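You operate a simulated robot arm through the tools that you are given. There is no shell and no other tool. Be economical: measure what you need, move in short steps, check, and stop when the job is done.

Carry out the task below with a simulated two-armed robot. There is one attempt and no reset: what you move stays moved.

## Task
Take the cloth pad marked "2" from the top deck of the trolley and put it on the glass plate three. Stack the carton labelled "beads" from the top of bench three on top of the carton labelled "wicks". Pick up the wash bottle with one hand, pass it to the other hand and put it in the inside of the good bin. Press the computer button two times. Take the green block from the top of bench two and put it in the inside of the fail dish. Turn the speed dial to 100. Turn the white tester dial to 40. Put one of the eraser heads from the top of bench six on the test card. Any order will do. Set down upright: wash bottle, eraser head.

Only the result counts: the job must be done as asked and must still hold three seconds after the hand-in. Knocking over, shifting, dropping, spilling or breaking anything else fails it. Flat cloth is picked up by pressing the open fingertips on it (5 to 10 N) and closing them slowly along it; thin cloth reads only 2 to 8 mm in the jaws.

## Robot
Two 7-joint arms with three-finger grippers on one trunk, on a base that drives. Base frame: it is fixed to the floor where the robot stands at the start and does not move with it; the origin is under the middle of the robot, x ahead of it, y to its left, z up. Readings come in cm, rad, newtons and seconds.
The left shoulder is at the start at [7, 16.5, 113.8], the right one opposite. With the tool pointing down near the work surface each hand reaches from about 36 to 88 cm from the robot's upright axis, wherever it stands, measured 20 degrees to its own side. Places, roughly: bead carton, salt carton, wick carton [-275, 200, 75]; cloth pad [50, 0, 75]; computer button [-230, 370, 120]; eraser head [-500, 375, 100]; glass plate three [75, 0, 75]; green block (3x3x3 cm) [-180, 330, 80]; inside of the fail dish (19x18 cm) [-186, 512, 80]; inside of the good bin (18x18 cm) [-304, 250, 80]; speed dial [-190, 470, 90]; test card [-225, 275, 125]; wash bottle [-275, 325, 75]; white tester dial [-470, 400, 90]. Payload 3.91 kg a hand.
The TCP of each hand is the grasp point between the finger pads, 3 cm short of the fingertips. In the tool frame z runs along the fingers and y along their closing line. The gripper opens to 11.6 cm. The gripper's body begins 7.3 cm behind the TCP.
Orientation is that of the tool frame in the base frame, as a unit quaternion [w, x, y, z]. With the fingers straight down and closing along the base's y, the tool's x points along the base's -x, its y along +y and its z along -z.

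## Interface
- The arms move only by the tool step_arm. It takes "left_rows", "right_rows" or both (then of equal length, played together; a hand with none holds still); each is a list of rows, each an object of numbers (a shift or turn left out is 0, a gripper value left out holds the last): "rx", "ry", "rz": the turn, a rotation vector about the base's x, y, z in rad; "x", "y", "z": the shift along the base's x, y, z in cm; "hand": the gripper command, from -1 (shut) to 1 (fully open), values between in proportion. In form: [{"rx": .., "ry": .., "rz": .., "x": .., "y": .., "z": .., "hand": ..}, ...]. A call has 1 to 20 rows; each row is the pose to reach, as a shift and turn from the pose commanded when the call began. Each row takes 0.2 s and may step no farther than 5 cm and 0.15 rad from the row before; otherwise, or with a gripper value out of range, the whole call is refused. Where a pose cannot be reached the arm comes as near as it can. A force on the tool above 40 N (or 10 N above the force at the start of the call, whichever is more), or a blocked arm, ends the call early, and 0.2 s more pass. Each finger travels about 15.3 cm/s and halts on what it meets, pressing with about 31 N; the grip force reading is that of the motor and also rises with nothing between the fingers. The clock runs only during rows and for 0.2 s after the last one: add rows that repeat a pose to give the fingers time. The reply holds the time, the measured pose of the TCP, the force on the tool along the base axes, the opening and the grip force, in the units named above and with some noise, with the torque about the TCP (base axes, N m) and any sound that the robot's microphone picked up.
- Cameras (640 x 400 px; columns grow to the right, rows downward): "scene" is now at [13.21, -0.91, 144.01]; the picture's right is [-0.11, -0.99, 0.00], its down [-0.70, 0.08, -0.71] and it looks along [0.71, -0.08, -0.70] (base axes); focal length 281 px, centre (320, 200). "left" rides on the left gripper at [7.5, 1.7, -8.8] in its tool frame; the picture's right is [-0.22, 0.97, 0.00], its down [-0.70, -0.16, -0.70] and it looks along [-0.68, -0.16, 0.71] (tool axes); focal length 247 px, centre (320, 200). "right" rides on the right gripper at [5.2, 5.6, -8.8] in its tool frame; the picture's right is [-0.73, 0.68, 0.00], its down [-0.49, -0.52, -0.70] and it looks along [-0.48, -0.51, 0.71] (tool axes); focal length 247 px, centre (320, 200). There is no depth. A picture from a camera that has moved, and an enlarged one, comes with that camera's place and axes in the base frame and with its lens.
- capture(camera): a new picture of that camera. No time passes.
- raise_lower(by): slides the trunk up (or, below 0, down) by that many cm; the arms and the scene camera ride with it, the base frame stays. It gives what a move gives, with no picture.
- roll_base(legs): drives the robot by 1 to 6 legs, each [ahead, left, turn to the left] in cm, cm and rad, along the robot's own axes; the way and the turn of a leg run together, so that a leg with both is an arc; at most 150 cm and 3.142 rad a leg. The arms and the cameras ride along, it lands a little off, and it stops where it bumps. It gives what a move gives.
- pan_tilt(pan, tilt): turns the head with the scene camera to pan (to the left, within 1.501 rad either way) and tilt (down, from -0.506 to 1.204), counted from straight ahead of the robot. It gives what a move gives.
- close_up(camera, box): a new picture of the part [left, top, right, bottom] of that camera's present view, enlarged. No time passes.
- finish_job(): hands the job in; it is judged then, once.

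Go step by step. Nothing tells you exact positions but the pictures and the camera data: compare them with the known pose of the tool, close in by small moves and look again before you grip or let go. The budget is 207 turns and 210 pictures, counting those below and the enlarged ones. Unless the task says otherwise, let go and move clear before handing in, and close with one line.

The tools are called after "Call:" as a command line: name --argument value ..., lists and objects as JSON in quotes. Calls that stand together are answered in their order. step_arm: Moves the arms, as the interface text tells. Its arguments: {"type":"object","properties":{"left_rows":{"type":"array"},"right_rows":{"type":"array"}},"required":[]} The other tools are called the same way: raise_lower (by) slides the trunk up or down; roll_base (legs) drives the base; pan_tilt (pan, tilt) turns the head that bears the scene camera; capture (camera) takes a picture; close_up (camera, box) takes an enlarged picture of a part of a camera's view; finish_job () hands the job in.

At the start:

```text
time: 0.0
left_tcp_pos: [68.53, 27.32, 103.48]
left_ee_rot: [0.0, 0.0, 1.0, 0.001]
left_force: [0.2, 0.2, 0.1]
left_ft_torque: [0.02, 0.0, 0.01]
left_opening: 11.61
left_gripper_force: 0.2
right_tcp_pos: [44.18, -26.12, 109.12]
right_ee_rot: [0.001, -0.001, 1.0, 0.001]
right_force: [-0.1, 0.8, -0.1]
right_ft_torque: [0.02, -0.01, -0.01]
right_opening: 11.62
right_gripper_force: 0.0
trunk travel left (down, up): [-67.5, 16.5]
robot x, y, heading: [-0.28, 0.23, 0.003]
head pan, tilt: [-0.108, 0.78]
```

scene: 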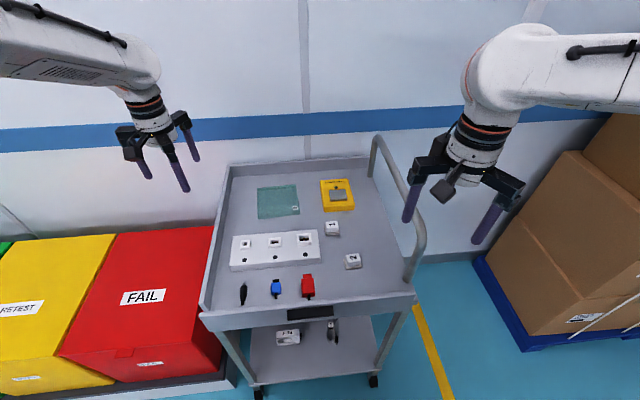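
right: 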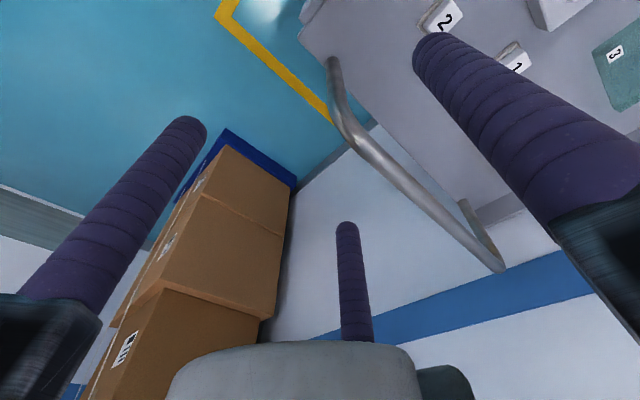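
left: 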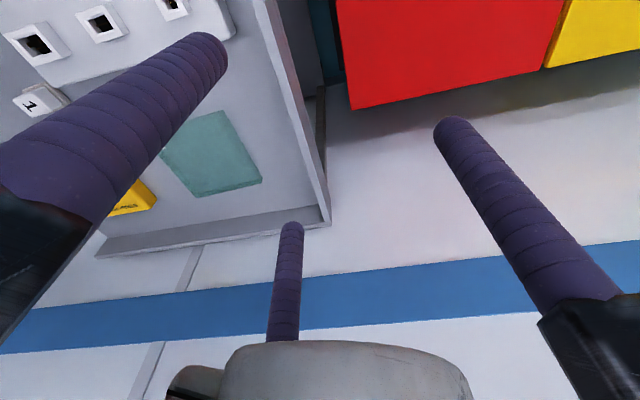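

I see the trolley ahead, with what look like pads "1" and "2" and the glass plates. I'll look closer before moving.

Call:
close_up --camera "scene" --box '[220, 160, 400, 310]'

Call:
close_up --camera "right" --box '[400, 0, 640, 150]'

```text
2.67 times, centred on (310, 235) of scene
camera zoom: at [13.21, -0.91, 144.01], right [-0.11, -0.99, 0.0], down [-0.7, 0.08, -0.71], along [0.71, -0.08, -0.7], focal length 750 px, centre (347, 107)
```

zoom: 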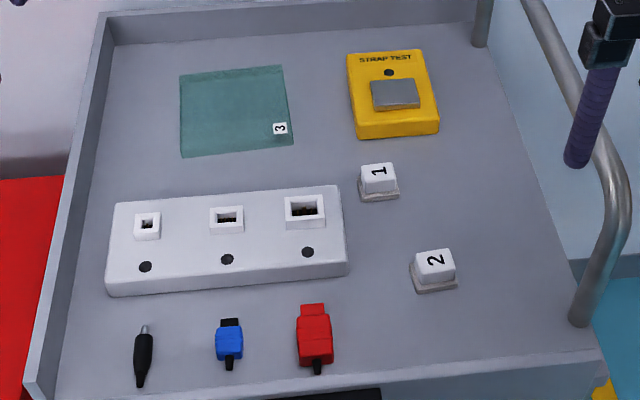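

```text
2.67 times, centred on (520, 75) of right
camera zoom: at [38.98, -20.49, 117.98], right [0.73, 0.68, 0.0], down [0.49, -0.52, 0.7], along [0.48, -0.51, -0.71], focal length 659 px, centre (-213, 533)
```

zoom: 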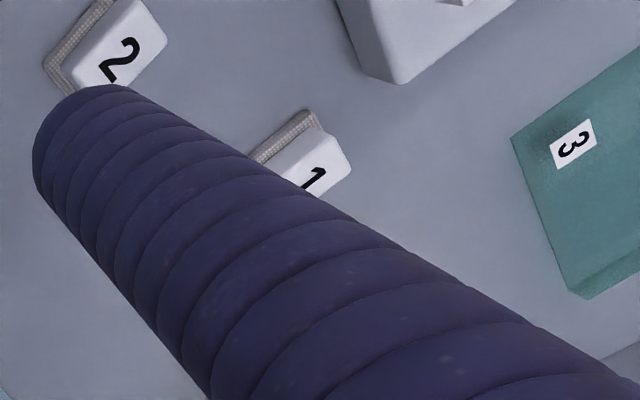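

Pad "2" sits at about (53.6, -14), with its top near z 81. I'll bring the right hand over it, partly open, and check.

Call:
step_arm --right_rows '[{"x": 2.4, "y": 3, "hand": 0.3}, {"x": 4.8, "y": 6}, {"x": 7.2, "y": 9}, {"x": 9.4, "y": 12.1}, {"x": 9.4, "y": 12.1, "z": -4.5}, {"x": 9.4, "y": 12.1, "z": -9}, {"x": 9.4, "y": 12.1, "z": -13.5}, {"x": 9.4, "y": 12.1, "z": -18}, {"x": 9.4, "y": 12.1, "z": -18}]'

Call:
capture --camera "right"

Call:
close_up --camera "scene" --box '[220, 160, 460, 310]'

```text
time: 2.0
left_tcp_pos: [68.47, 27.37, 103.65]
left_ee_rot: [-0.001, 0.0, 1.0, 0.0]
left_force: [-0.1, 0.8, 0.0]
left_ft_torque: [0.03, 0.0, 0.0]
left_opening: 11.59
left_gripper_force: 0.1
right_tcp_pos: [53.54, -13.96, 91.1]
right_ee_rot: [0.001, -0.001, 1.0, 0.0]
right_force: [0.5, 0.3, -0.1]
right_ft_torque: [0.0, 0.04, 0.0]
right_opening: 7.56
right_gripper_force: 0.1
trunk travel left (down, up): [-67.5, 16.5]
robot x, y, heading: [0.05, -0.27, -0.006]
head pan, tilt: [-0.108, 0.78]
```

```text
204 pictures are left
camera right: at [48.33, -8.31, 99.94], right [0.73, 0.68, 0.0], down [0.49, -0.52, 0.7], along [0.48, -0.51, -0.71], focal length 247 px, centre (320, 200)
```

right: 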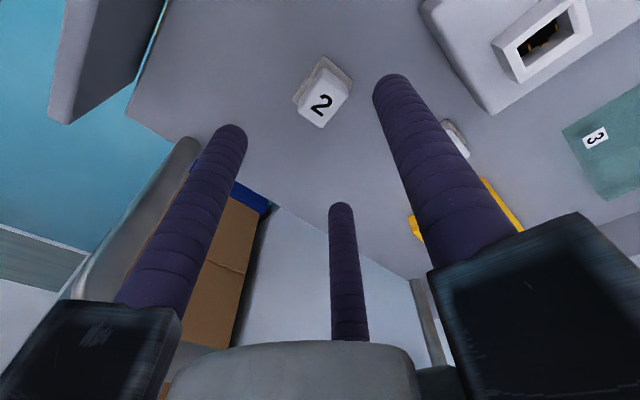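

```text
2.67 times, centred on (340, 235) of scene
camera zoom: at [13.12, -0.9, 144.03], right [-0.11, -0.99, 0.0], down [-0.7, 0.08, -0.71], along [0.71, -0.08, -0.7], focal length 750 px, centre (267, 107)
```

zoom: 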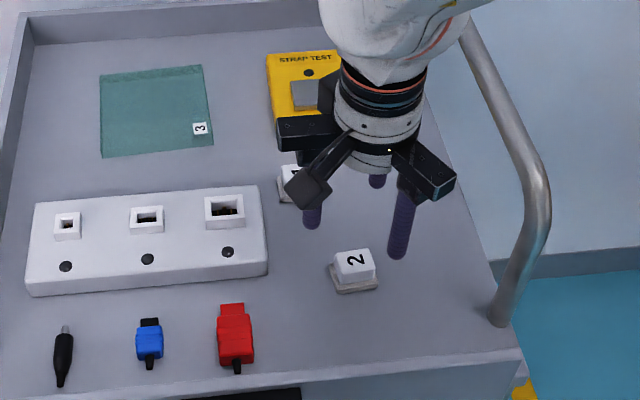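

Pad "2" is at about (54, -14), so I'll descend slowly around it.

Call:
step_arm --right_rows '[{"x": 0.4, "z": -4}, {"x": 0.4, "z": -7}, {"x": 0.4, "z": -8.5}, {"x": 0.4, "z": -8.5}]'

Call:
capture --camera "right"

Call:
close_up --camera "scene" --box '[280, 200, 440, 300]'

```text
time: 3.0
left_tcp_pos: [68.61, 27.37, 103.32]
left_ee_rot: [0.001, 0.0, 1.0, 0.001]
left_force: [-0.3, 0.5, 0.0]
left_ft_torque: [0.01, 0.0, -0.04]
left_opening: 11.61
left_gripper_force: 0.1
right_tcp_pos: [54.1, -13.91, 82.55]
right_ee_rot: [0.001, -0.001, 1.0, -0.001]
right_force: [0.5, -0.2, -0.2]
right_ft_torque: [-0.01, -0.01, 0.03]
right_opening: 7.55
right_gripper_force: 0.0
trunk travel left (down, up): [-67.5, 16.5]
robot x, y, heading: [-0.08, -0.23, 0.001]
head pan, tilt: [-0.108, 0.78]
```

```text
202 pictures are left
camera right: at [48.84, -8.36, 91.47], right [0.73, 0.68, 0.0], down [0.49, -0.52, 0.7], along [0.48, -0.51, -0.71], focal length 247 px, centre (320, 200)
```

right: 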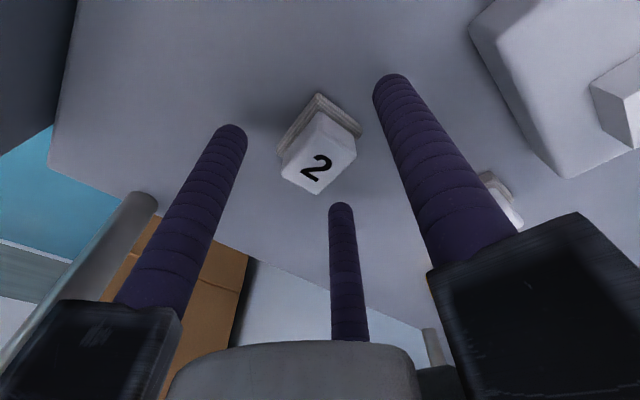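

```text
4.00 times, centred on (360, 250) of scene
camera zoom: at [13.22, -0.9, 144.01], right [-0.11, -0.99, 0.0], down [-0.7, 0.08, -0.71], along [0.71, -0.08, -0.7], focal length 1124 px, centre (160, 0)
```

zoom: 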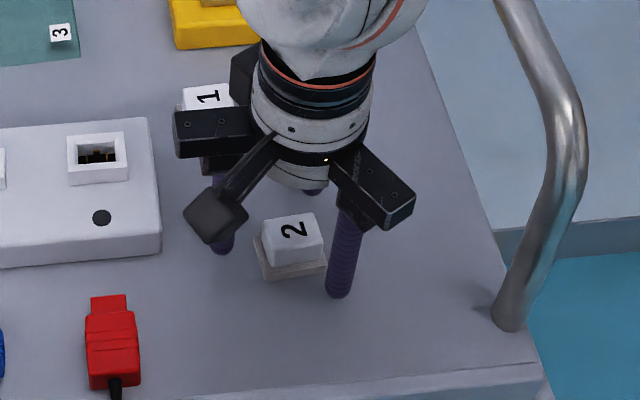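

The hand is centred on pad "2". I'll go down a bit more and close on the block.

Call:
step_arm --right_rows '[{"x": 0.1, "y": -0.2, "z": -0.7}, {"x": 0.1, "y": -0.2, "z": -1.3}, {"x": 0.1, "y": -0.2, "z": -1.3, "hand": 0}, {"x": 0.1, "y": -0.2, "z": -1.3, "hand": -0.3}, {"x": 0.1, "y": -0.2, "z": -1.3, "hand": -0.6}, {"x": 0.1, "y": -0.2, "z": -1.3, "hand": -0.6}]'

Call:
capture --camera "right"

Call:
close_up --camera "scene" --box '[280, 200, 440, 300]'

```text
time: 4.4
left_tcp_pos: [68.5, 27.3, 103.53]
left_ee_rot: [0.0, 0.0, 1.0, 0.0]
left_force: [1.0, 0.3, -0.3]
left_ft_torque: [0.01, -0.01, -0.03]
left_opening: 11.62
left_gripper_force: 0.1
right_tcp_pos: [54.12, -14.33, 81.41]
right_ee_rot: [0.001, 0.0, 1.0, 0.0]
right_force: [0.3, 1.0, 2.1]
right_ft_torque: [-0.03, 0.02, -0.01]
right_opening: 3.9
right_gripper_force: 31.2
trunk travel left (down, up): [-67.5, 16.5]
robot x, y, heading: [-0.3, -0.14, -0.002]
head pan, tilt: [-0.108, 0.78]
```

```text
200 pictures are left
camera right: at [48.89, -8.57, 90.22], right [0.73, 0.68, 0.0], down [0.49, -0.52, 0.7], along [0.48, -0.51, -0.71], focal length 247 px, centre (320, 200)
```

right: 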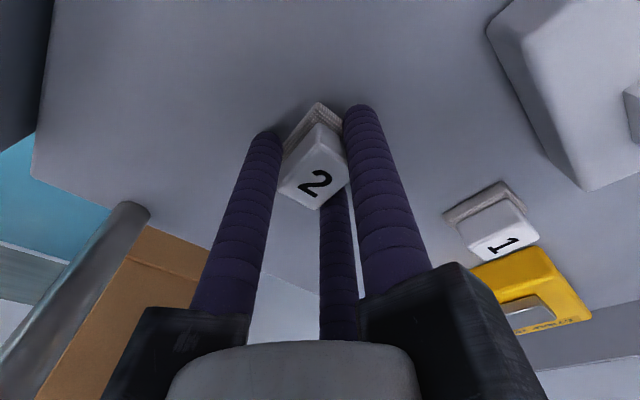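

```text
4.00 times, centred on (360, 250) of scene
camera zoom: at [13.2, -0.88, 144.02], right [-0.11, -0.99, 0.0], down [-0.7, 0.08, -0.71], along [0.71, -0.08, -0.7], focal length 1124 px, centre (160, 0)
```

zoom: 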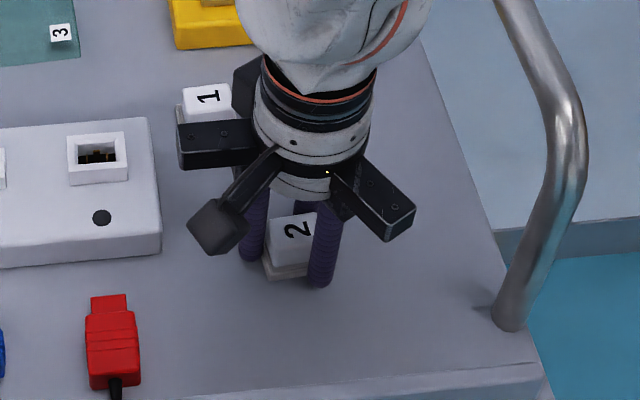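

The pad is gripped at 3.9 cm. I'll lift it and carry it over glass plate 3, which is centred at about (80, 5).

Call:
step_arm --right_rows '[{"z": 2}, {"z": 6}, {"z": 10}, {"x": 3.5, "y": 2.8, "z": 10}, {"x": 7, "y": 5.5, "z": 10}, {"x": 10.5, "y": 8.3, "z": 10}, {"x": 14, "y": 11, "z": 10}, {"x": 17.5, "y": 13.7, "z": 10}, {"x": 21, "y": 16.5, "z": 10}, {"x": 25, "y": 19.4, "z": 10}, {"x": 25, "y": 19.4, "z": 10}]'

Call:
capture --camera "right"

Call:
close_up --camera "scene" --box '[220, 130, 380, 230]'

```text
time: 6.8
left_tcp_pos: [68.52, 27.17, 103.51]
left_ee_rot: [0.001, 0.0, 1.0, 0.0]
left_force: [-0.3, -0.4, -0.1]
left_ft_torque: [0.01, -0.01, 0.01]
left_opening: 11.58
left_gripper_force: 0.1
right_tcp_pos: [77.67, 4.09, 91.34]
right_ee_rot: [-0.001, -0.001, 1.0, -0.001]
right_force: [-0.1, -0.3, -1.5]
right_ft_torque: [-0.01, -0.05, 0.04]
right_opening: 3.82
right_gripper_force: 31.0
right hand out of reach, approached as far as the arm can: row 10, 11
trunk travel left (down, up): [-67.5, 16.5]
robot x, y, heading: [-0.14, 0.13, -0.002]
head pan, tilt: [-0.108, 0.78]
```

```text
198 pictures are left
camera right: at [72.47, 9.79, 100.17], right [0.73, 0.68, 0.0], down [0.49, -0.52, 0.7], along [0.48, -0.51, -0.72], focal length 247 px, centre (320, 200)
```

right: 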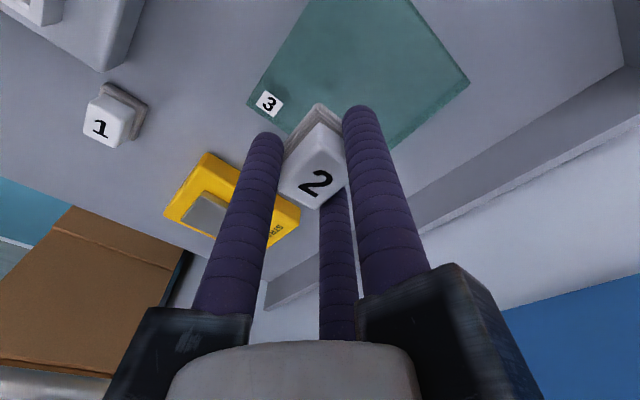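

```text
4.00 times, centred on (300, 180) of scene
camera zoom: at [13.06, -1.01, 144.04], right [-0.11, -0.99, 0.0], down [-0.7, 0.08, -0.71], along [0.71, -0.08, -0.7], focal length 1124 px, centre (400, 280)
```

zoom: 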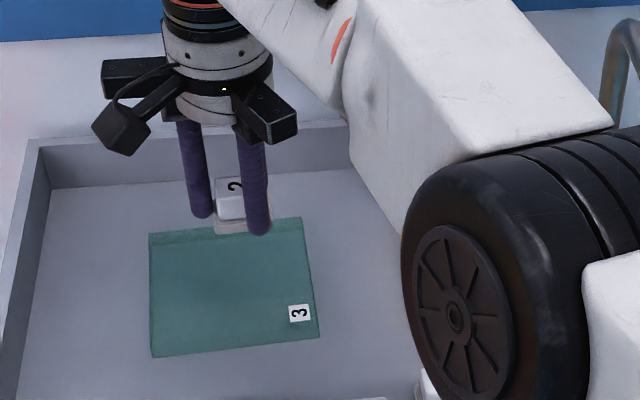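

The plate spans x 73.5–88 and y -1 to 12, and the hand is at its reach limit over the plate's near half. I'll lower the trunk to set the pad down.

Call:
raise_lower --by -8

Call:
close_up --camera "scene" --box '[220, 130, 380, 230]'

```text
time: 8.0
left_tcp_pos: [68.47, 27.39, 95.46]
left_ee_rot: [-0.001, 0.001, 1.0, 0.0]
left_force: [-0.2, -0.3, -0.6]
left_ft_torque: [-0.01, -0.02, 0.0]
left_opening: 11.6
left_gripper_force: 0.0
right_tcp_pos: [77.81, 4.15, 83.39]
right_ee_rot: [0.001, -0.001, 1.0, 0.001]
right_force: [-0.6, 0.0, -1.0]
right_ft_torque: [-0.03, 0.02, 0.01]
right_opening: 3.78
right_gripper_force: 30.8
trunk travel left (down, up): [-59.5, 24.5]
robot x, y, heading: [-0.25, 0.03, 0.0]
head pan, tilt: [-0.108, 0.78]
```

```text
4.00 times, centred on (300, 180) of scene
camera zoom: at [13.18, -0.9, 136.03], right [-0.11, -0.99, 0.0], down [-0.7, 0.08, -0.71], along [0.71, -0.08, -0.7], focal length 1124 px, centre (400, 280)
```

zoom: 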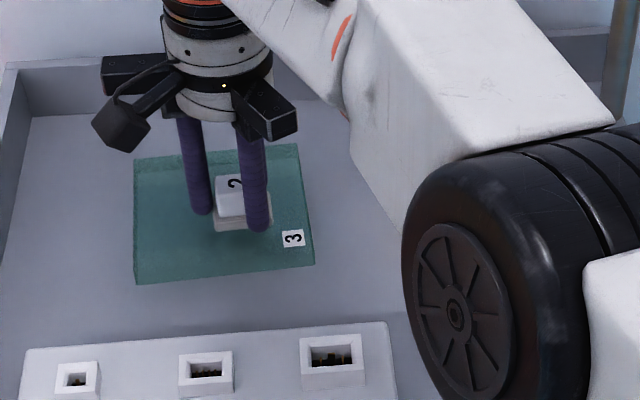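

The pad is above the plate, clear of the label. I'll lower it in fine steps until it makes contact.

Call:
step_arm --right_rows '[{"x": -1.4, "y": -1.0, "z": 0}, {"x": -1.4, "y": -1.0, "z": -0.3}, {"x": -1.4, "y": -1.0, "z": -0.6}, {"x": -1.4, "y": -1.0, "z": -0.9}, {"x": -1.4, "y": -1.0, "z": -0.9}]'

Call:
close_up --camera "scene" --box '[250, 145, 330, 195]'

```text
time: 9.2
left_tcp_pos: [68.24, 27.33, 95.83]
left_ee_rot: [0.002, 0.0, 1.0, 0.0]
left_force: [-0.6, 0.5, -0.3]
left_ft_torque: [0.0, -0.04, 0.01]
left_opening: 11.62
left_gripper_force: 0.1
right_tcp_pos: [76.29, 3.29, 83.38]
right_ee_rot: [0.006, 0.0, 1.0, 0.001]
right_force: [7.1, 2.1, 39.0]
right_ft_torque: [-0.1, 0.14, 0.03]
right_opening: 3.1
right_gripper_force: 30.6
trunk travel left (down, up): [-59.5, 24.5]
robot x, y, heading: [-0.17, -0.17, 0.003]
head pan, tilt: [-0.108, 0.78]
```

```text
8.00 times, centred on (290, 170) of scene
camera zoom: at [12.8, -0.88, 136.1], right [-0.11, -0.99, 0.0], down [-0.7, 0.08, -0.71], along [0.71, -0.08, -0.7], focal length 2248 px, centre (560, 440)
```

zoom: 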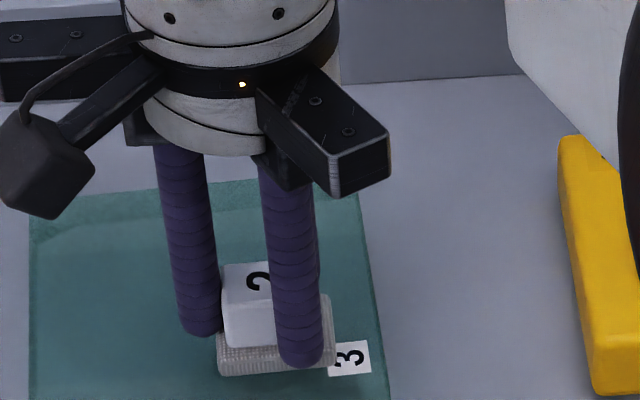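

Contact came early, with 39 N of force, so I'll ease up and look again.

Call:
step_arm --right_rows '[{"z": 0.5}, {"z": 1.5}, {"z": 1.5}]'

Call:
close_up --camera "scene" --box '[220, 130, 380, 230]'

Call:
capture --camera "right"

```text
time: 10.0
left_tcp_pos: [68.58, 27.31, 95.42]
left_ee_rot: [0.0, 0.0, 1.0, 0.0]
left_force: [-0.2, -1.3, -0.1]
left_ft_torque: [0.01, -0.02, -0.01]
left_opening: 11.61
left_gripper_force: 0.1
right_tcp_pos: [76.53, 3.2, 83.94]
right_ee_rot: [-0.001, -0.001, 1.0, 0.0]
right_force: [-0.3, -0.3, 0.0]
right_ft_torque: [0.01, 0.0, 0.02]
right_opening: 3.1
right_gripper_force: 31.0
trunk travel left (down, up): [-59.5, 24.5]
robot x, y, heading: [-0.17, 0.48, -0.001]
head pan, tilt: [-0.108, 0.78]
```

```text
4.00 times, centred on (300, 180) of scene
camera zoom: at [13.18, -0.9, 135.99], right [-0.11, -0.99, 0.0], down [-0.7, 0.08, -0.71], along [0.71, -0.08, -0.7], focal length 1124 px, centre (400, 280)
```

zoom: 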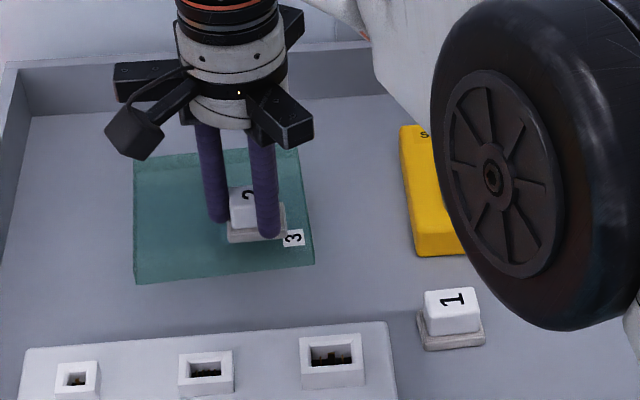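

```text
193 pictures are left
camera right: at [71.14, 8.86, 92.67], right [0.73, 0.68, 0.0], down [0.49, -0.52, 0.7], along [0.48, -0.51, -0.72], focal length 247 px, centre (320, 200)
```

right: 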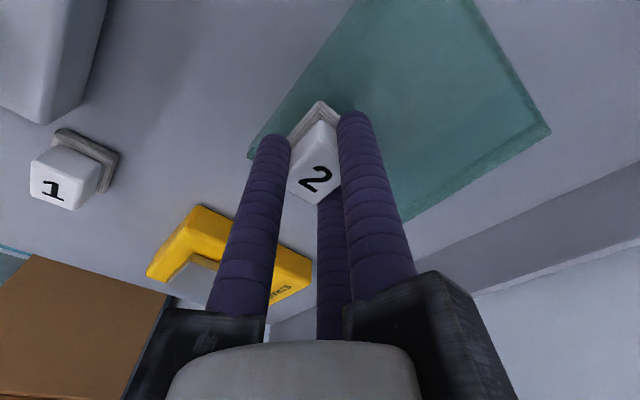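

The plate hasn't moved. I'll lift slightly and roll the base ahead a few cm to get nearer the plate centre.

Call:
step_arm --right_rows '[{"z": 2}, {"z": 2}]'

Call:
roll_base --legs '[[3.5, 1.5, 0]]'

Call:
close_up --camera "scene" --box '[220, 130, 380, 230]'

Call:
capture --camera "left"

```text
time: 10.6
left_tcp_pos: [68.57, 27.32, 95.31]
left_ee_rot: [0.0, 0.0, 1.0, 0.0]
left_force: [-0.6, -0.6, -0.6]
left_ft_torque: [-0.01, 0.04, 0.0]
left_opening: 11.59
left_gripper_force: 0.0
right_tcp_pos: [76.47, 3.19, 86.04]
right_ee_rot: [0.0, -0.001, 1.0, 0.001]
right_force: [-0.1, 0.1, -1.1]
right_ft_torque: [-0.01, 0.01, 0.02]
right_opening: 3.09
right_gripper_force: 30.4
trunk travel left (down, up): [-59.5, 24.5]
robot x, y, heading: [0.21, -0.26, 0.004]
head pan, tilt: [-0.108, 0.78]
```

```text
time: 11.4
left_tcp_pos: [71.9, 28.78, 95.52]
left_ee_rot: [0.001, 0.0, 1.0, 0.0]
left_force: [-0.7, -0.2, -0.5]
left_ft_torque: [0.02, -0.01, 0.03]
left_opening: 11.65
left_gripper_force: 0.0
right_tcp_pos: [79.74, 4.74, 86.07]
right_ee_rot: [0.001, -0.001, 1.0, 0.001]
right_force: [-0.2, 0.1, -1.2]
right_ft_torque: [-0.01, 0.01, 0.03]
right_opening: 3.1
right_gripper_force: 30.9
trunk travel left (down, up): [-59.5, 24.5]
robot x, y, heading: [3.53, 1.17, 0.002]
head pan, tilt: [-0.108, 0.78]
```

```text
4.00 times, centred on (300, 180) of scene
camera zoom: at [16.52, 0.54, 136.04], right [-0.11, -0.99, 0.0], down [-0.7, 0.08, -0.71], along [0.71, -0.08, -0.7], focal length 1124 px, centre (400, 280)
```

zoom: 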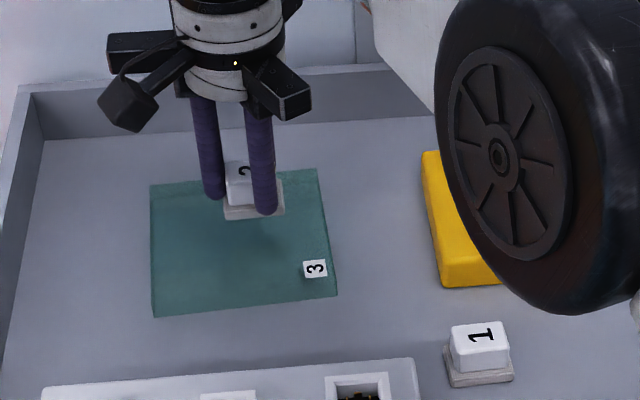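

```text
191 pictures are left
camera left: at [64.38, 30.49, 104.4], right [0.22, 0.97, 0.0], down [0.7, -0.16, 0.7], along [0.68, -0.16, -0.71], focal length 247 px, centre (320, 200)
```

left: 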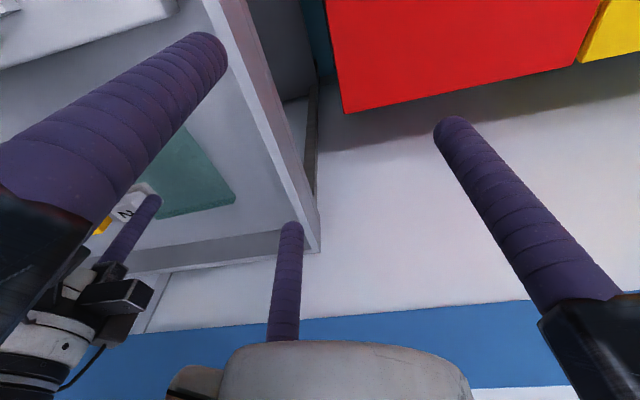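

The pad now hangs over the plate's middle, so I'll lower it gently.

Call:
step_arm --right_rows '[{"z": -1}, {"z": -1.8}, {"z": -2.1}, {"z": -2.1}]'

Call:
close_up --camera "scene" --box '[250, 145, 330, 195]'

```text
time: 12.4
left_tcp_pos: [71.94, 28.75, 95.45]
left_ee_rot: [0.0, 0.0, 1.0, 0.0]
left_force: [0.7, -0.7, -0.1]
left_ft_torque: [-0.01, -0.05, -0.01]
left_opening: 11.62
left_gripper_force: 0.0
right_tcp_pos: [79.79, 4.67, 83.9]
right_ee_rot: [0.001, 0.0, 1.0, 0.0]
right_force: [-1.0, -0.6, -0.4]
right_ft_torque: [0.01, 0.01, -0.03]
right_opening: 3.09
right_gripper_force: 31.0
trunk travel left (down, up): [-59.5, 24.5]
robot x, y, heading: [3.41, 1.39, 0.003]
head pan, tilt: [-0.108, 0.78]
```

```text
8.00 times, centred on (290, 170) of scene
camera zoom: at [16.62, 0.57, 136.02], right [-0.11, -0.99, 0.0], down [-0.7, 0.08, -0.71], along [0.71, -0.08, -0.7], focal length 2248 px, centre (560, 440)
```

zoom: 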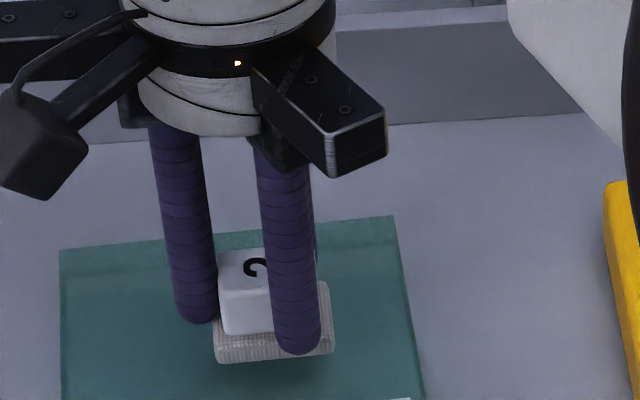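

Call:
step_arm --right_rows '[{"z": -0.2}, {"z": -0.35}, {"z": -0.35}]'

```text
time: 13.2
left_tcp_pos: [72.05, 28.64, 95.41]
left_ee_rot: [0.0, 0.0, 1.0, 0.0]
left_force: [-0.1, 0.5, 0.3]
left_ft_torque: [0.0, -0.01, -0.01]
left_opening: 11.58
left_gripper_force: 0.0
right_tcp_pos: [79.73, 4.62, 83.67]
right_ee_rot: [0.001, -0.001, 1.0, 0.001]
right_force: [-0.3, -0.3, 0.1]
right_ft_torque: [0.01, -0.01, 0.01]
right_opening: 3.08
right_gripper_force: 31.2
trunk travel left (down, up): [-59.5, 24.5]
robot x, y, heading: [3.33, 1.65, 0.001]
head pan, tilt: [-0.108, 0.78]
```

No contact yet, so I'll lower a little further.

Call:
step_arm --right_rows '[{"z": -0.15}, {"z": -0.3}, {"z": -0.3}]'

```text
time: 14.0
left_tcp_pos: [71.99, 28.73, 95.45]
left_ee_rot: [0.0, 0.0, 1.0, 0.0]
left_force: [-0.3, 0.8, -0.5]
left_ft_torque: [0.0, 0.02, 0.01]
left_opening: 11.62
left_gripper_force: 0.1
right_tcp_pos: [79.86, 4.89, 83.35]
right_ee_rot: [0.002, -0.001, 1.0, 0.002]
right_force: [-0.2, -0.3, 5.6]
right_ft_torque: [-0.05, 0.02, 0.02]
right_opening: 3.1
right_gripper_force: 30.7
trunk travel left (down, up): [-59.5, 24.5]
robot x, y, heading: [3.27, 1.51, -0.005]
head pan, tilt: [-0.108, 0.78]
```

There's contact at 5.6 N, so I'll release and lift off.

Call:
step_arm --right_rows '[{"hand": -0.3}, {"hand": -0.1}, {"hand": 0.1}, {"hand": 0.1}, {"z": 2}, {"z": 6}, {"z": 10}, {"z": 14}]'

Call:
close_up --camera "scene" --box '[220, 130, 380, 230]'

```text
time: 15.8
left_tcp_pos: [71.99, 28.76, 95.44]
left_ee_rot: [0.0, 0.0, 1.0, 0.0]
left_force: [-0.3, -0.9, -0.8]
left_ft_torque: [0.0, 0.01, 0.0]
left_opening: 11.62
left_gripper_force: 0.2
right_tcp_pos: [79.73, 4.61, 97.3]
right_ee_rot: [0.001, 0.0, 1.0, 0.001]
right_force: [1.0, -0.5, 0.5]
right_ft_torque: [0.01, -0.04, -0.02]
right_opening: 6.38
right_gripper_force: 0.0
trunk travel left (down, up): [-59.5, 24.5]
robot x, y, heading: [3.72, 1.51, -0.003]
head pan, tilt: [-0.108, 0.78]
```

```text
4.00 times, centred on (300, 180) of scene
camera zoom: at [16.58, 0.57, 136.01], right [-0.11, -0.99, 0.0], down [-0.7, 0.08, -0.71], along [0.71, -0.08, -0.7], focal length 1124 px, centre (400, 280)
```

zoom: 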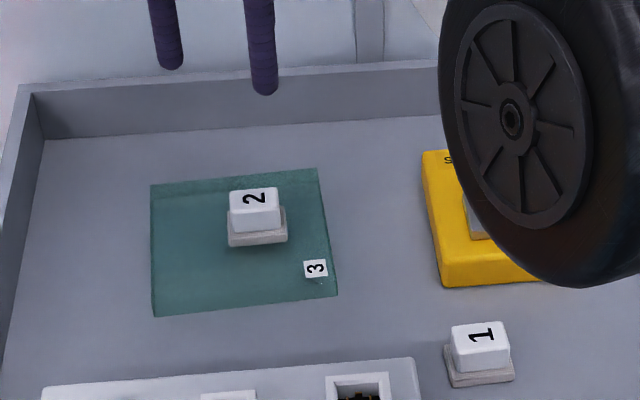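

The pad sits on the plate. I'll tuck both arms in, back away from the trolley and look around.

Call:
step_arm --right_rows '[{"x": -4, "y": -3, "z": 2}, {"x": -8, "y": -5, "z": 4}, {"x": -12, "y": -7, "z": 6}, {"x": -16, "y": -9, "z": 8}, {"x": -20, "y": -11, "z": 10}, {"x": -24, "y": -13, "z": 12}, {"x": -28, "y": -15, "z": 12}, {"x": -32, "y": -17, "z": 12}, {"x": -36, "y": -19, "z": 12}, {"x": -36, "y": -19, "z": 12}]' --left_rows '[{"x": -4, "z": 2}, {"x": -8, "z": 4}, {"x": -12, "z": 6}, {"x": -16, "z": 8}, {"x": -20, "z": 10}, {"x": -24, "z": 12}, {"x": -28, "y": -2, "z": 13}, {"x": -28, "y": -4, "z": 14}, {"x": -28, "y": -5, "z": 14}, {"x": -28, "y": -5, "z": 14}]'

Call:
roll_base --legs '[[-45, 0, 0], [0, 0, 1.5]]'

Call:
pan_tilt --pan 0 --tilt 0.3

Call:
capture --camera "scene"

Call:
pan_tilt --pan 1.4 --tilt 0.3

Call:
capture --camera "scene"

```text
refused: row 1 steps farther than a row can; nothing moved
```

```text
time: 22.3
left_tcp_pos: [-63.88, 71.85, 95.5]
left_ee_rot: [0.0, -0.682, 0.732, -0.001]
left_force: [-0.3, -0.5, -0.6]
left_ft_torque: [0.02, -0.05, 0.02]
left_opening: 11.6
left_gripper_force: 0.0
right_tcp_pos: [-39.24, 77.96, 97.29]
right_ee_rot: [0.0, -0.682, 0.731, 0.002]
right_force: [0.0, 1.1, 0.6]
right_ft_torque: [-0.02, -0.02, 0.02]
right_opening: 6.41
right_gripper_force: 0.0
trunk travel left (down, up): [-59.5, 24.5]
robot x, y, heading: [-41.64, 1.44, 1.499]
head pan, tilt: [-0.108, 0.78]
```

```text
time: 23.2
left_tcp_pos: [-64.05, 71.7, 95.44]
left_ee_rot: [0.0, -0.681, 0.732, 0.0]
left_force: [-0.6, -0.2, -0.3]
left_ft_torque: [0.01, -0.01, -0.02]
left_opening: 11.62
left_gripper_force: 0.1
right_tcp_pos: [-39.21, 78.0, 97.26]
right_ee_rot: [0.0, -0.682, 0.731, 0.001]
right_force: [0.2, 0.4, 0.2]
right_ft_torque: [-0.02, 0.0, -0.03]
right_opening: 6.4
right_gripper_force: 0.2
trunk travel left (down, up): [-59.5, 24.5]
robot x, y, heading: [-41.33, 1.57, 1.495]
head pan, tilt: [0.0, 0.3]
```

```text
188 pictures are left
camera scene: at [-40.48, 15.81, 140.28], right [1.0, -0.07, 0.0], down [-0.02, -0.3, -0.95], along [0.07, 0.95, -0.3], focal length 281 px, centre (320, 200)
```

scene: 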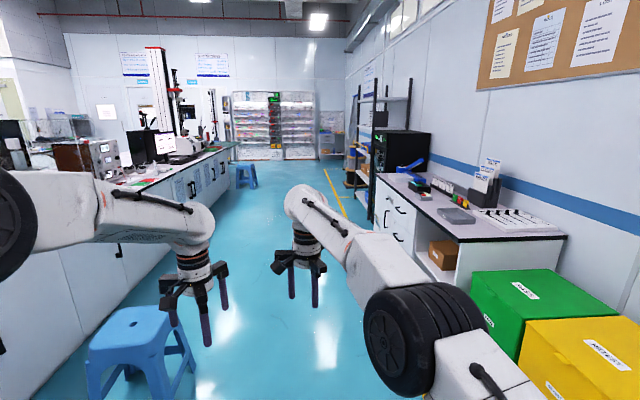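

```text
time: 24.7
left_tcp_pos: [-63.87, 71.83, 95.43]
left_ee_rot: [0.0, -0.681, 0.732, 0.0]
left_force: [-0.3, -0.3, 0.1]
left_ft_torque: [0.0, 0.02, 0.0]
left_opening: 11.58
left_gripper_force: 0.1
right_tcp_pos: [-39.37, 77.88, 97.38]
right_ee_rot: [0.0, -0.682, 0.731, 0.001]
right_force: [0.1, 1.1, 0.0]
right_ft_torque: [0.0, 0.01, 0.01]
right_opening: 6.37
right_gripper_force: 0.0
trunk travel left (down, up): [-59.5, 24.5]
robot x, y, heading: [-41.7, 1.64, 1.497]
head pan, tilt: [1.4, 0.3]
```

```text
187 pictures are left
camera scene: at [-50.21, 8.75, 140.29], right [0.24, 0.97, 0.0], down [0.29, -0.07, -0.96], along [-0.93, 0.23, -0.3], focal length 281 px, centre (320, 200)
```

scene: 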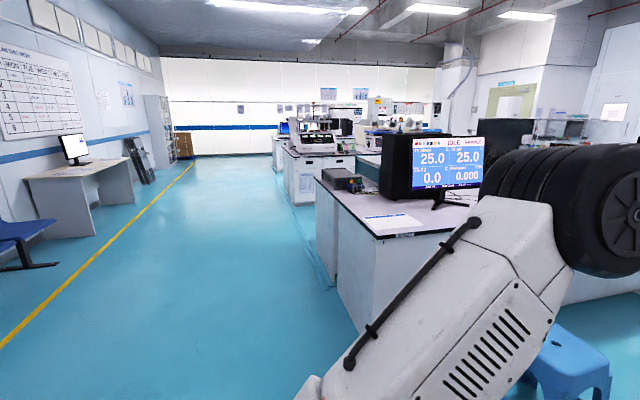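

The drive went through despite the refused arm move, and nothing was hit. I'll tuck the arms properly now, before driving down the east aisle.

Call:
step_arm --right_rows '[{"x": 1.9, "y": -3.95, "z": 1}, {"x": 3.8, "y": -7.9, "z": 2}, {"x": 5.7, "y": -11.85, "z": 3}, {"x": 7.6, "y": -15.8, "z": 4}, {"x": 9.5, "y": -19.75, "z": 5}, {"x": 11.4, "y": -23.7, "z": 6}, {"x": 13.3, "y": -27.65, "z": 7}, {"x": 15.2, "y": -31.6, "z": 8}, {"x": 17.1, "y": -35.55, "z": 9}, {"x": 19, "y": -39, "z": 10}]' --left_rows '[{"x": -0.24, "y": -3.2, "z": 1}, {"x": -0.48, "y": -6.4, "z": 2}, {"x": -0.72, "y": -9.6, "z": 3}, {"x": -0.96, "y": -12.8, "z": 4}, {"x": -1.2, "y": -16, "z": 5}, {"x": -1.44, "y": -19.2, "z": 6}, {"x": -1.7, "y": -22.4, "z": 7}, {"x": -1.9, "y": -25.6, "z": 8}, {"x": -2.2, "y": -28.8, "z": 9}, {"x": -2.4, "y": -32, "z": 10}]'

Call:
pan_tilt --pan 0.5 --tilt 0.3

Call:
capture --camera "scene"

```text
time: 26.9
left_tcp_pos: [-72.16, 47.22, 100.54]
left_ee_rot: [0.014, -0.683, 0.729, -0.024]
left_force: [-1.5, -0.1, -0.6]
left_ft_torque: [-0.02, -0.09, -0.03]
left_opening: 11.61
left_gripper_force: 0.1
left hand out of reach, approached as far as the arm can: row 7, 8, 9, 10
right_tcp_pos: [-20.28, 38.87, 107.36]
right_ee_rot: [0.005, -0.683, 0.731, -0.003]
right_force: [2.0, -0.4, 1.3]
right_ft_torque: [0.04, 0.28, -0.01]
right_opening: 6.36
right_gripper_force: 0.1
trunk travel left (down, up): [-59.5, 24.5]
robot x, y, heading: [-41.69, 1.46, 1.505]
head pan, tilt: [1.4, 0.3]
```

```text
time: 28.1
left_tcp_pos: [-72.17, 47.4, 100.71]
left_ee_rot: [0.016, -0.684, 0.729, -0.02]
left_force: [0.5, -0.2, 0.2]
left_ft_torque: [0.02, 0.01, 0.0]
left_opening: 11.61
left_gripper_force: 0.1
right_tcp_pos: [-20.51, 38.95, 107.32]
right_ee_rot: [0.008, -0.683, 0.73, -0.007]
right_force: [-0.1, 0.3, 0.4]
right_ft_torque: [0.01, 0.01, 0.01]
right_opening: 6.38
right_gripper_force: 0.1
trunk travel left (down, up): [-59.5, 24.5]
robot x, y, heading: [-41.74, 1.41, 1.5]
head pan, tilt: [0.499, 0.3]
```

```text
186 pictures are left
camera scene: at [-45.0, 14.98, 140.29], right [0.91, 0.42, 0.0], down [0.12, -0.27, -0.96], along [-0.4, 0.87, -0.3], focal length 281 px, centre (320, 200)
```

scene: 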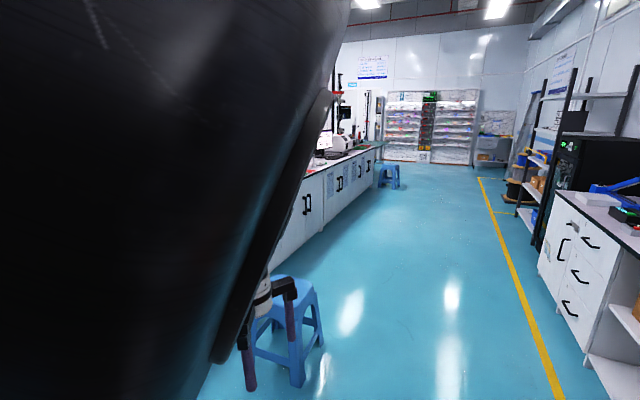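

The east aisle is clear past the stool at about (-120, 120). I'll drive up it and turn to face the bench.

Call:
roll_base --legs '[[150, 0, 0], [150, 0, 0], [0, 0, 1.64]]'

Call:
pan_tilt --pan 0 --tilt 0.35

Call:
capture --camera "scene"

Call:
pan_tilt --pan -0.7 --tilt 0.35

Call:
capture --camera "scene"

```text
time: 46.7
left_tcp_pos: [-62.98, 268.16, 100.86]
left_ee_rot: [-0.025, 1.0, 0.009, 0.001]
left_force: [0.0, -0.4, 0.0]
left_ft_torque: [0.03, 0.01, 0.0]
left_opening: 11.59
left_gripper_force: 0.1
right_tcp_pos: [-58.73, 320.6, 107.34]
right_ee_rot: [0.0, 1.0, 0.005, -0.001]
right_force: [0.9, -0.6, -0.9]
right_ft_torque: [0.0, 0.01, 0.02]
right_opening: 6.4
right_gripper_force: 0.1
trunk travel left (down, up): [-59.5, 24.5]
robot x, y, heading: [-19.5, 302.27, -3.133]
head pan, tilt: [0.499, 0.3]
```

```text
time: 47.6
left_tcp_pos: [-62.87, 268.2, 100.55]
left_ee_rot: [-0.028, 1.0, 0.01, 0.002]
left_force: [0.4, 0.1, -0.3]
left_ft_torque: [-0.01, -0.01, -0.03]
left_opening: 11.62
left_gripper_force: 0.1
right_tcp_pos: [-58.44, 320.65, 107.25]
right_ee_rot: [0.001, 1.0, 0.006, -0.001]
right_force: [0.0, 0.4, -0.4]
right_ft_torque: [-0.02, 0.02, 0.0]
right_opening: 6.37
right_gripper_force: 0.0
trunk travel left (down, up): [-59.5, 24.5]
robot x, y, heading: [-19.28, 302.87, -3.131]
head pan, tilt: [0.0, 0.351]
```

```text
185 pictures are left
camera scene: at [-33.78, 301.14, 140.06], right [-0.13, 0.99, 0.0], down [0.32, 0.04, -0.95], along [-0.94, -0.12, -0.32], focal length 281 px, centre (320, 200)
```

scene: 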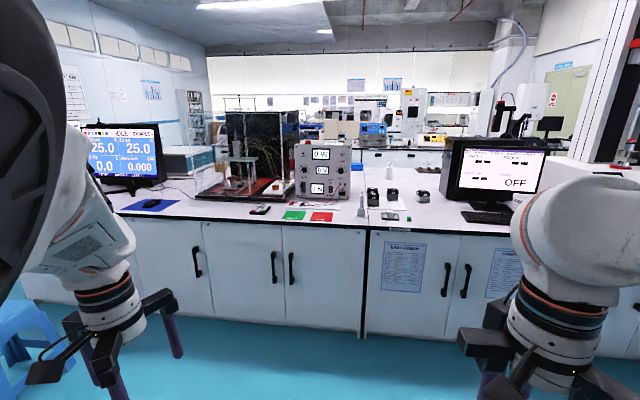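

```text
time: 48.7
left_tcp_pos: [-62.88, 268.14, 100.52]
left_ee_rot: [-0.029, 1.0, 0.009, 0.004]
left_force: [-0.9, 0.4, 0.5]
left_ft_torque: [-0.02, 0.01, 0.01]
left_opening: 11.58
left_gripper_force: 0.0
right_tcp_pos: [-58.48, 320.69, 107.36]
right_ee_rot: [0.001, 1.0, 0.004, -0.001]
right_force: [-0.7, 0.5, 0.4]
right_ft_torque: [0.01, -0.01, -0.01]
right_opening: 6.4
right_gripper_force: 0.1
trunk travel left (down, up): [-59.5, 24.5]
robot x, y, heading: [-19.86, 302.36, -3.13]
head pan, tilt: [-0.7, 0.351]
```

```text
184 pictures are left
camera scene: at [-33.82, 301.37, 140.08], right [-0.1, 0.99, 0.0], down [0.32, 0.03, -0.95], along [-0.94, -0.1, -0.32], focal length 281 px, centre (320, 200)
```

scene: 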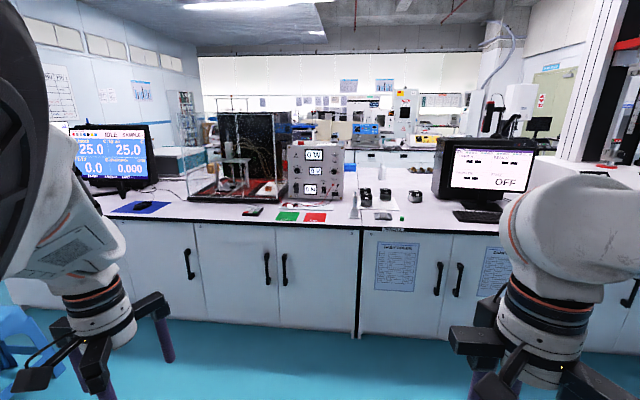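

The head seems hindered at pan 0.1, perhaps by the tucked left arm. I'll move the left arm forward a bit and zoom in on the bench.

Call:
step_arm --left_rows '[{"x": -4}, {"x": -8}, {"x": -12, "y": -2}, {"x": -16, "y": -4}, {"x": -18, "y": -4}]'

Call:
pan_tilt --pan 0 --tilt 0.35

Call:
close_up --camera "scene" --box '[180, 100, 420, 250]'

Call:
close_up --camera "scene" --box '[340, 100, 580, 250]'

```text
time: 49.9
left_tcp_pos: [-80.91, 264.34, 100.8]
left_ee_rot: [-0.024, 1.0, 0.009, 0.0]
left_force: [0.1, 0.8, -1.0]
left_ft_torque: [0.0, -0.02, 0.03]
left_opening: 11.61
left_gripper_force: 0.2
right_tcp_pos: [-58.64, 320.71, 107.32]
right_ee_rot: [0.002, 1.0, 0.005, 0.0]
right_force: [1.0, 0.8, 0.3]
right_ft_torque: [-0.01, -0.02, -0.01]
right_opening: 6.39
right_gripper_force: 0.0
trunk travel left (down, up): [-59.5, 24.5]
robot x, y, heading: [-19.52, 302.27, -3.131]
head pan, tilt: [-0.7, 0.351]
```

```text
time: 50.9
left_tcp_pos: [-80.92, 264.32, 100.85]
left_ee_rot: [-0.026, 1.0, 0.009, 0.001]
left_force: [-0.1, 0.6, 0.1]
left_ft_torque: [-0.02, 0.0, 0.02]
left_opening: 11.62
left_gripper_force: 0.1
right_tcp_pos: [-58.69, 320.69, 107.45]
right_ee_rot: [0.002, 1.0, 0.006, -0.001]
right_force: [0.6, -0.1, 0.7]
right_ft_torque: [0.01, -0.02, 0.0]
right_opening: 6.36
right_gripper_force: 0.0
trunk travel left (down, up): [-59.5, 24.5]
robot x, y, heading: [-19.36, 302.36, -3.136]
head pan, tilt: [0.0, 0.351]
```

```text
2.67 times, centred on (300, 175) of scene
camera zoom: at [-33.85, 302.27, 139.82], right [-0.01, 1.0, 0.0], down [0.34, 0.0, -0.94], along [-0.94, -0.01, -0.34], focal length 750 px, centre (373, 267)
```

zoom: 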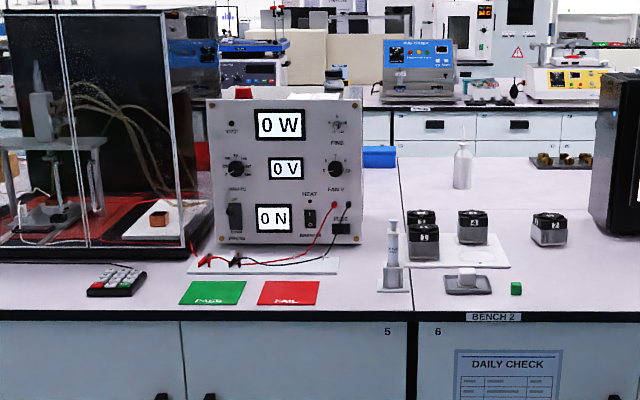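

```text
2.67 times, centred on (460, 175) of scene
camera zoom: at [-33.85, 302.27, 139.82], right [-0.01, 1.0, 0.0], down [0.34, 0.0, -0.94], along [-0.94, -0.01, -0.34], focal length 750 px, centre (-53, 267)
```

zoom: 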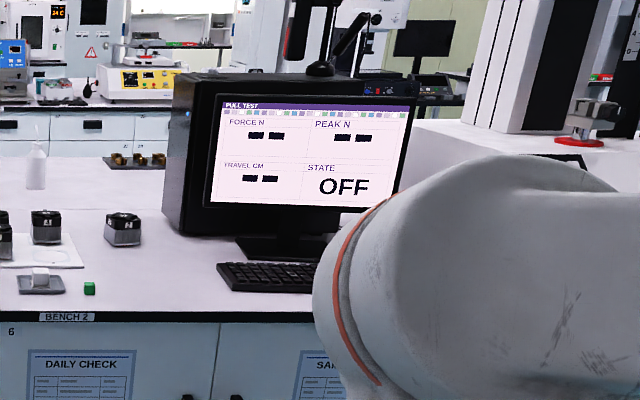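

I can see the green block at about (-183, 331) on Bench 2, and the computer and tester beyond it. I'll drive up to the bench.

Call:
roll_base --legs '[[105, -10, 0]]'

Call:
pan_tilt --pan -0.2 --tilt 0.55

Call:
capture --camera "scene"

Call:
capture --camera "right"

```text
time: 56.4
left_tcp_pos: [-186.0, 273.77, 100.82]
left_ee_rot: [-0.026, 1.0, 0.006, 0.0]
left_force: [0.6, -0.6, 0.3]
left_ft_torque: [0.03, 0.03, 0.02]
left_opening: 11.61
left_gripper_force: 0.0
right_tcp_pos: [-163.56, 330.05, 107.42]
right_ee_rot: [0.001, 1.0, 0.003, -0.001]
right_force: [-0.1, 0.1, -0.6]
right_ft_torque: [-0.01, 0.0, -0.04]
right_opening: 6.36
right_gripper_force: 0.1
trunk travel left (down, up): [-59.5, 24.5]
robot x, y, heading: [-124.62, 311.48, -3.134]
head pan, tilt: [0.0, 0.351]
```

```text
time: 57.1
left_tcp_pos: [-185.92, 273.77, 100.82]
left_ee_rot: [-0.025, 1.0, 0.007, 0.0]
left_force: [-0.3, -0.2, -0.3]
left_ft_torque: [0.01, -0.01, -0.01]
left_opening: 11.61
left_gripper_force: 0.0
right_tcp_pos: [-163.44, 330.0, 107.34]
right_ee_rot: [0.002, 1.0, 0.004, 0.0]
right_force: [-0.3, 0.8, 0.7]
right_ft_torque: [-0.02, 0.0, -0.02]
right_opening: 6.36
right_gripper_force: 0.0
trunk travel left (down, up): [-59.5, 24.5]
robot x, y, heading: [-124.63, 311.9, -3.144]
head pan, tilt: [-0.201, 0.55]
```

```text
181 pictures are left
camera scene: at [-138.32, 313.39, 138.0], right [0.19, 0.98, 0.0], down [0.51, -0.1, -0.85], along [-0.84, 0.16, -0.52], focal length 281 px, centre (320, 200)
```

scene: 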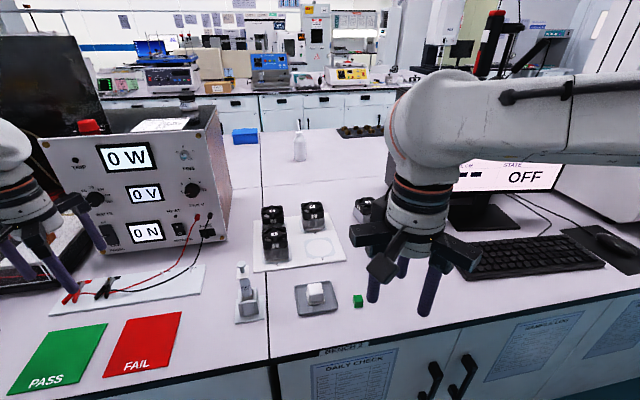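

```text
180 pictures are left
camera right: at [-158.2, 324.5, 116.17], right [-0.73, -0.69, 0.0], down [-0.49, 0.52, 0.7], along [-0.48, 0.51, -0.71], focal length 247 px, centre (320, 200)
```

right: 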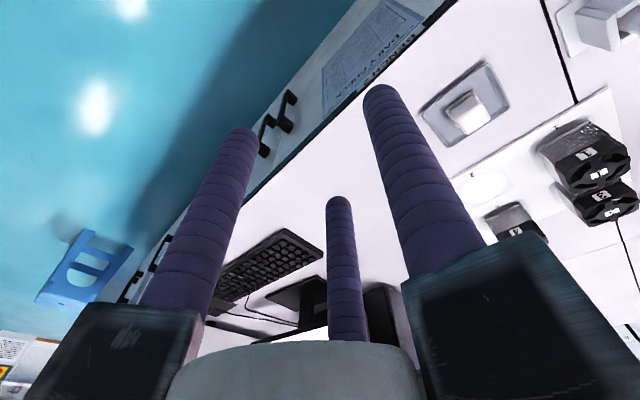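

The green block is at about (-183, 331.5), close to the grey dish. I'll turn the right gripper 90° so it closes along x, and come in above the block.

Call:
step_arm --right_rows '[{"rz": -0.14, "x": -2}, {"rz": -0.28, "x": -4}, {"rz": -0.42, "x": -6}, {"rz": -0.56, "x": -8}, {"rz": -0.7, "x": -10}, {"rz": -0.84, "x": -12}, {"rz": -0.98, "x": -14}, {"rz": -1.12, "x": -16, "z": -3}, {"rz": -1.26, "x": -18, "z": -6}, {"rz": -1.4, "x": -19.5, "y": 1.5, "z": -9}, {"rz": -1.54, "x": -19.5, "y": 1.5, "z": -12}, {"rz": -1.57, "x": -19.5, "y": 1.5, "z": -14}, {"rz": -1.57, "x": -19.5, "y": 1.5, "z": -14}]'

Call:
capture --camera "scene"

Call:
capture --camera "right"

```text
time: 59.9
left_tcp_pos: [-185.94, 273.66, 100.9]
left_ee_rot: [-0.026, 1.0, 0.007, 0.001]
left_force: [-0.3, 0.2, 0.2]
left_ft_torque: [0.0, -0.01, 0.01]
left_opening: 11.62
left_gripper_force: 0.0
right_tcp_pos: [-182.91, 331.41, 93.2]
right_ee_rot: [0.0, 0.71, -0.705, -0.001]
right_force: [0.2, -0.7, 1.0]
right_ft_torque: [0.0, 0.03, -0.02]
right_opening: 6.36
right_gripper_force: 0.0
trunk travel left (down, up): [-59.5, 24.5]
robot x, y, heading: [-124.49, 311.54, -3.137]
head pan, tilt: [-0.201, 0.55]
```

```text
179 pictures are left
camera scene: at [-138.29, 313.39, 138.0], right [0.19, 0.98, 0.0], down [0.51, -0.1, -0.85], along [-0.84, 0.17, -0.52], focal length 281 px, centre (320, 200)
```

scene: 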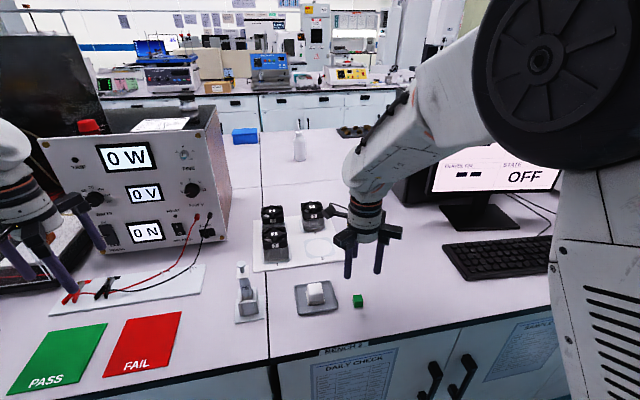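

```text
178 pictures are left
camera right: at [-188.48, 326.27, 102.03], right [-0.69, 0.73, 0.0], down [0.52, 0.49, 0.7], along [0.51, 0.48, -0.71], focal length 247 px, centre (320, 200)
```

right: 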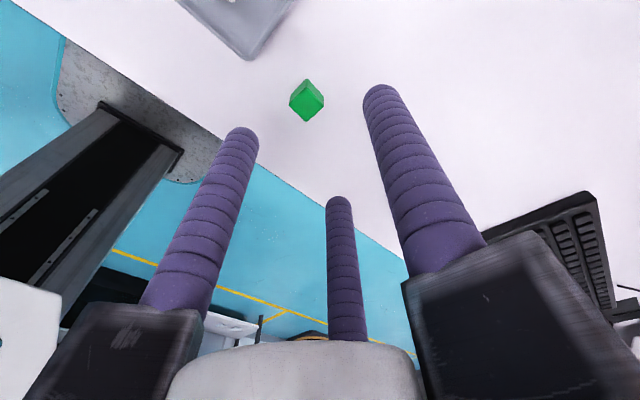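

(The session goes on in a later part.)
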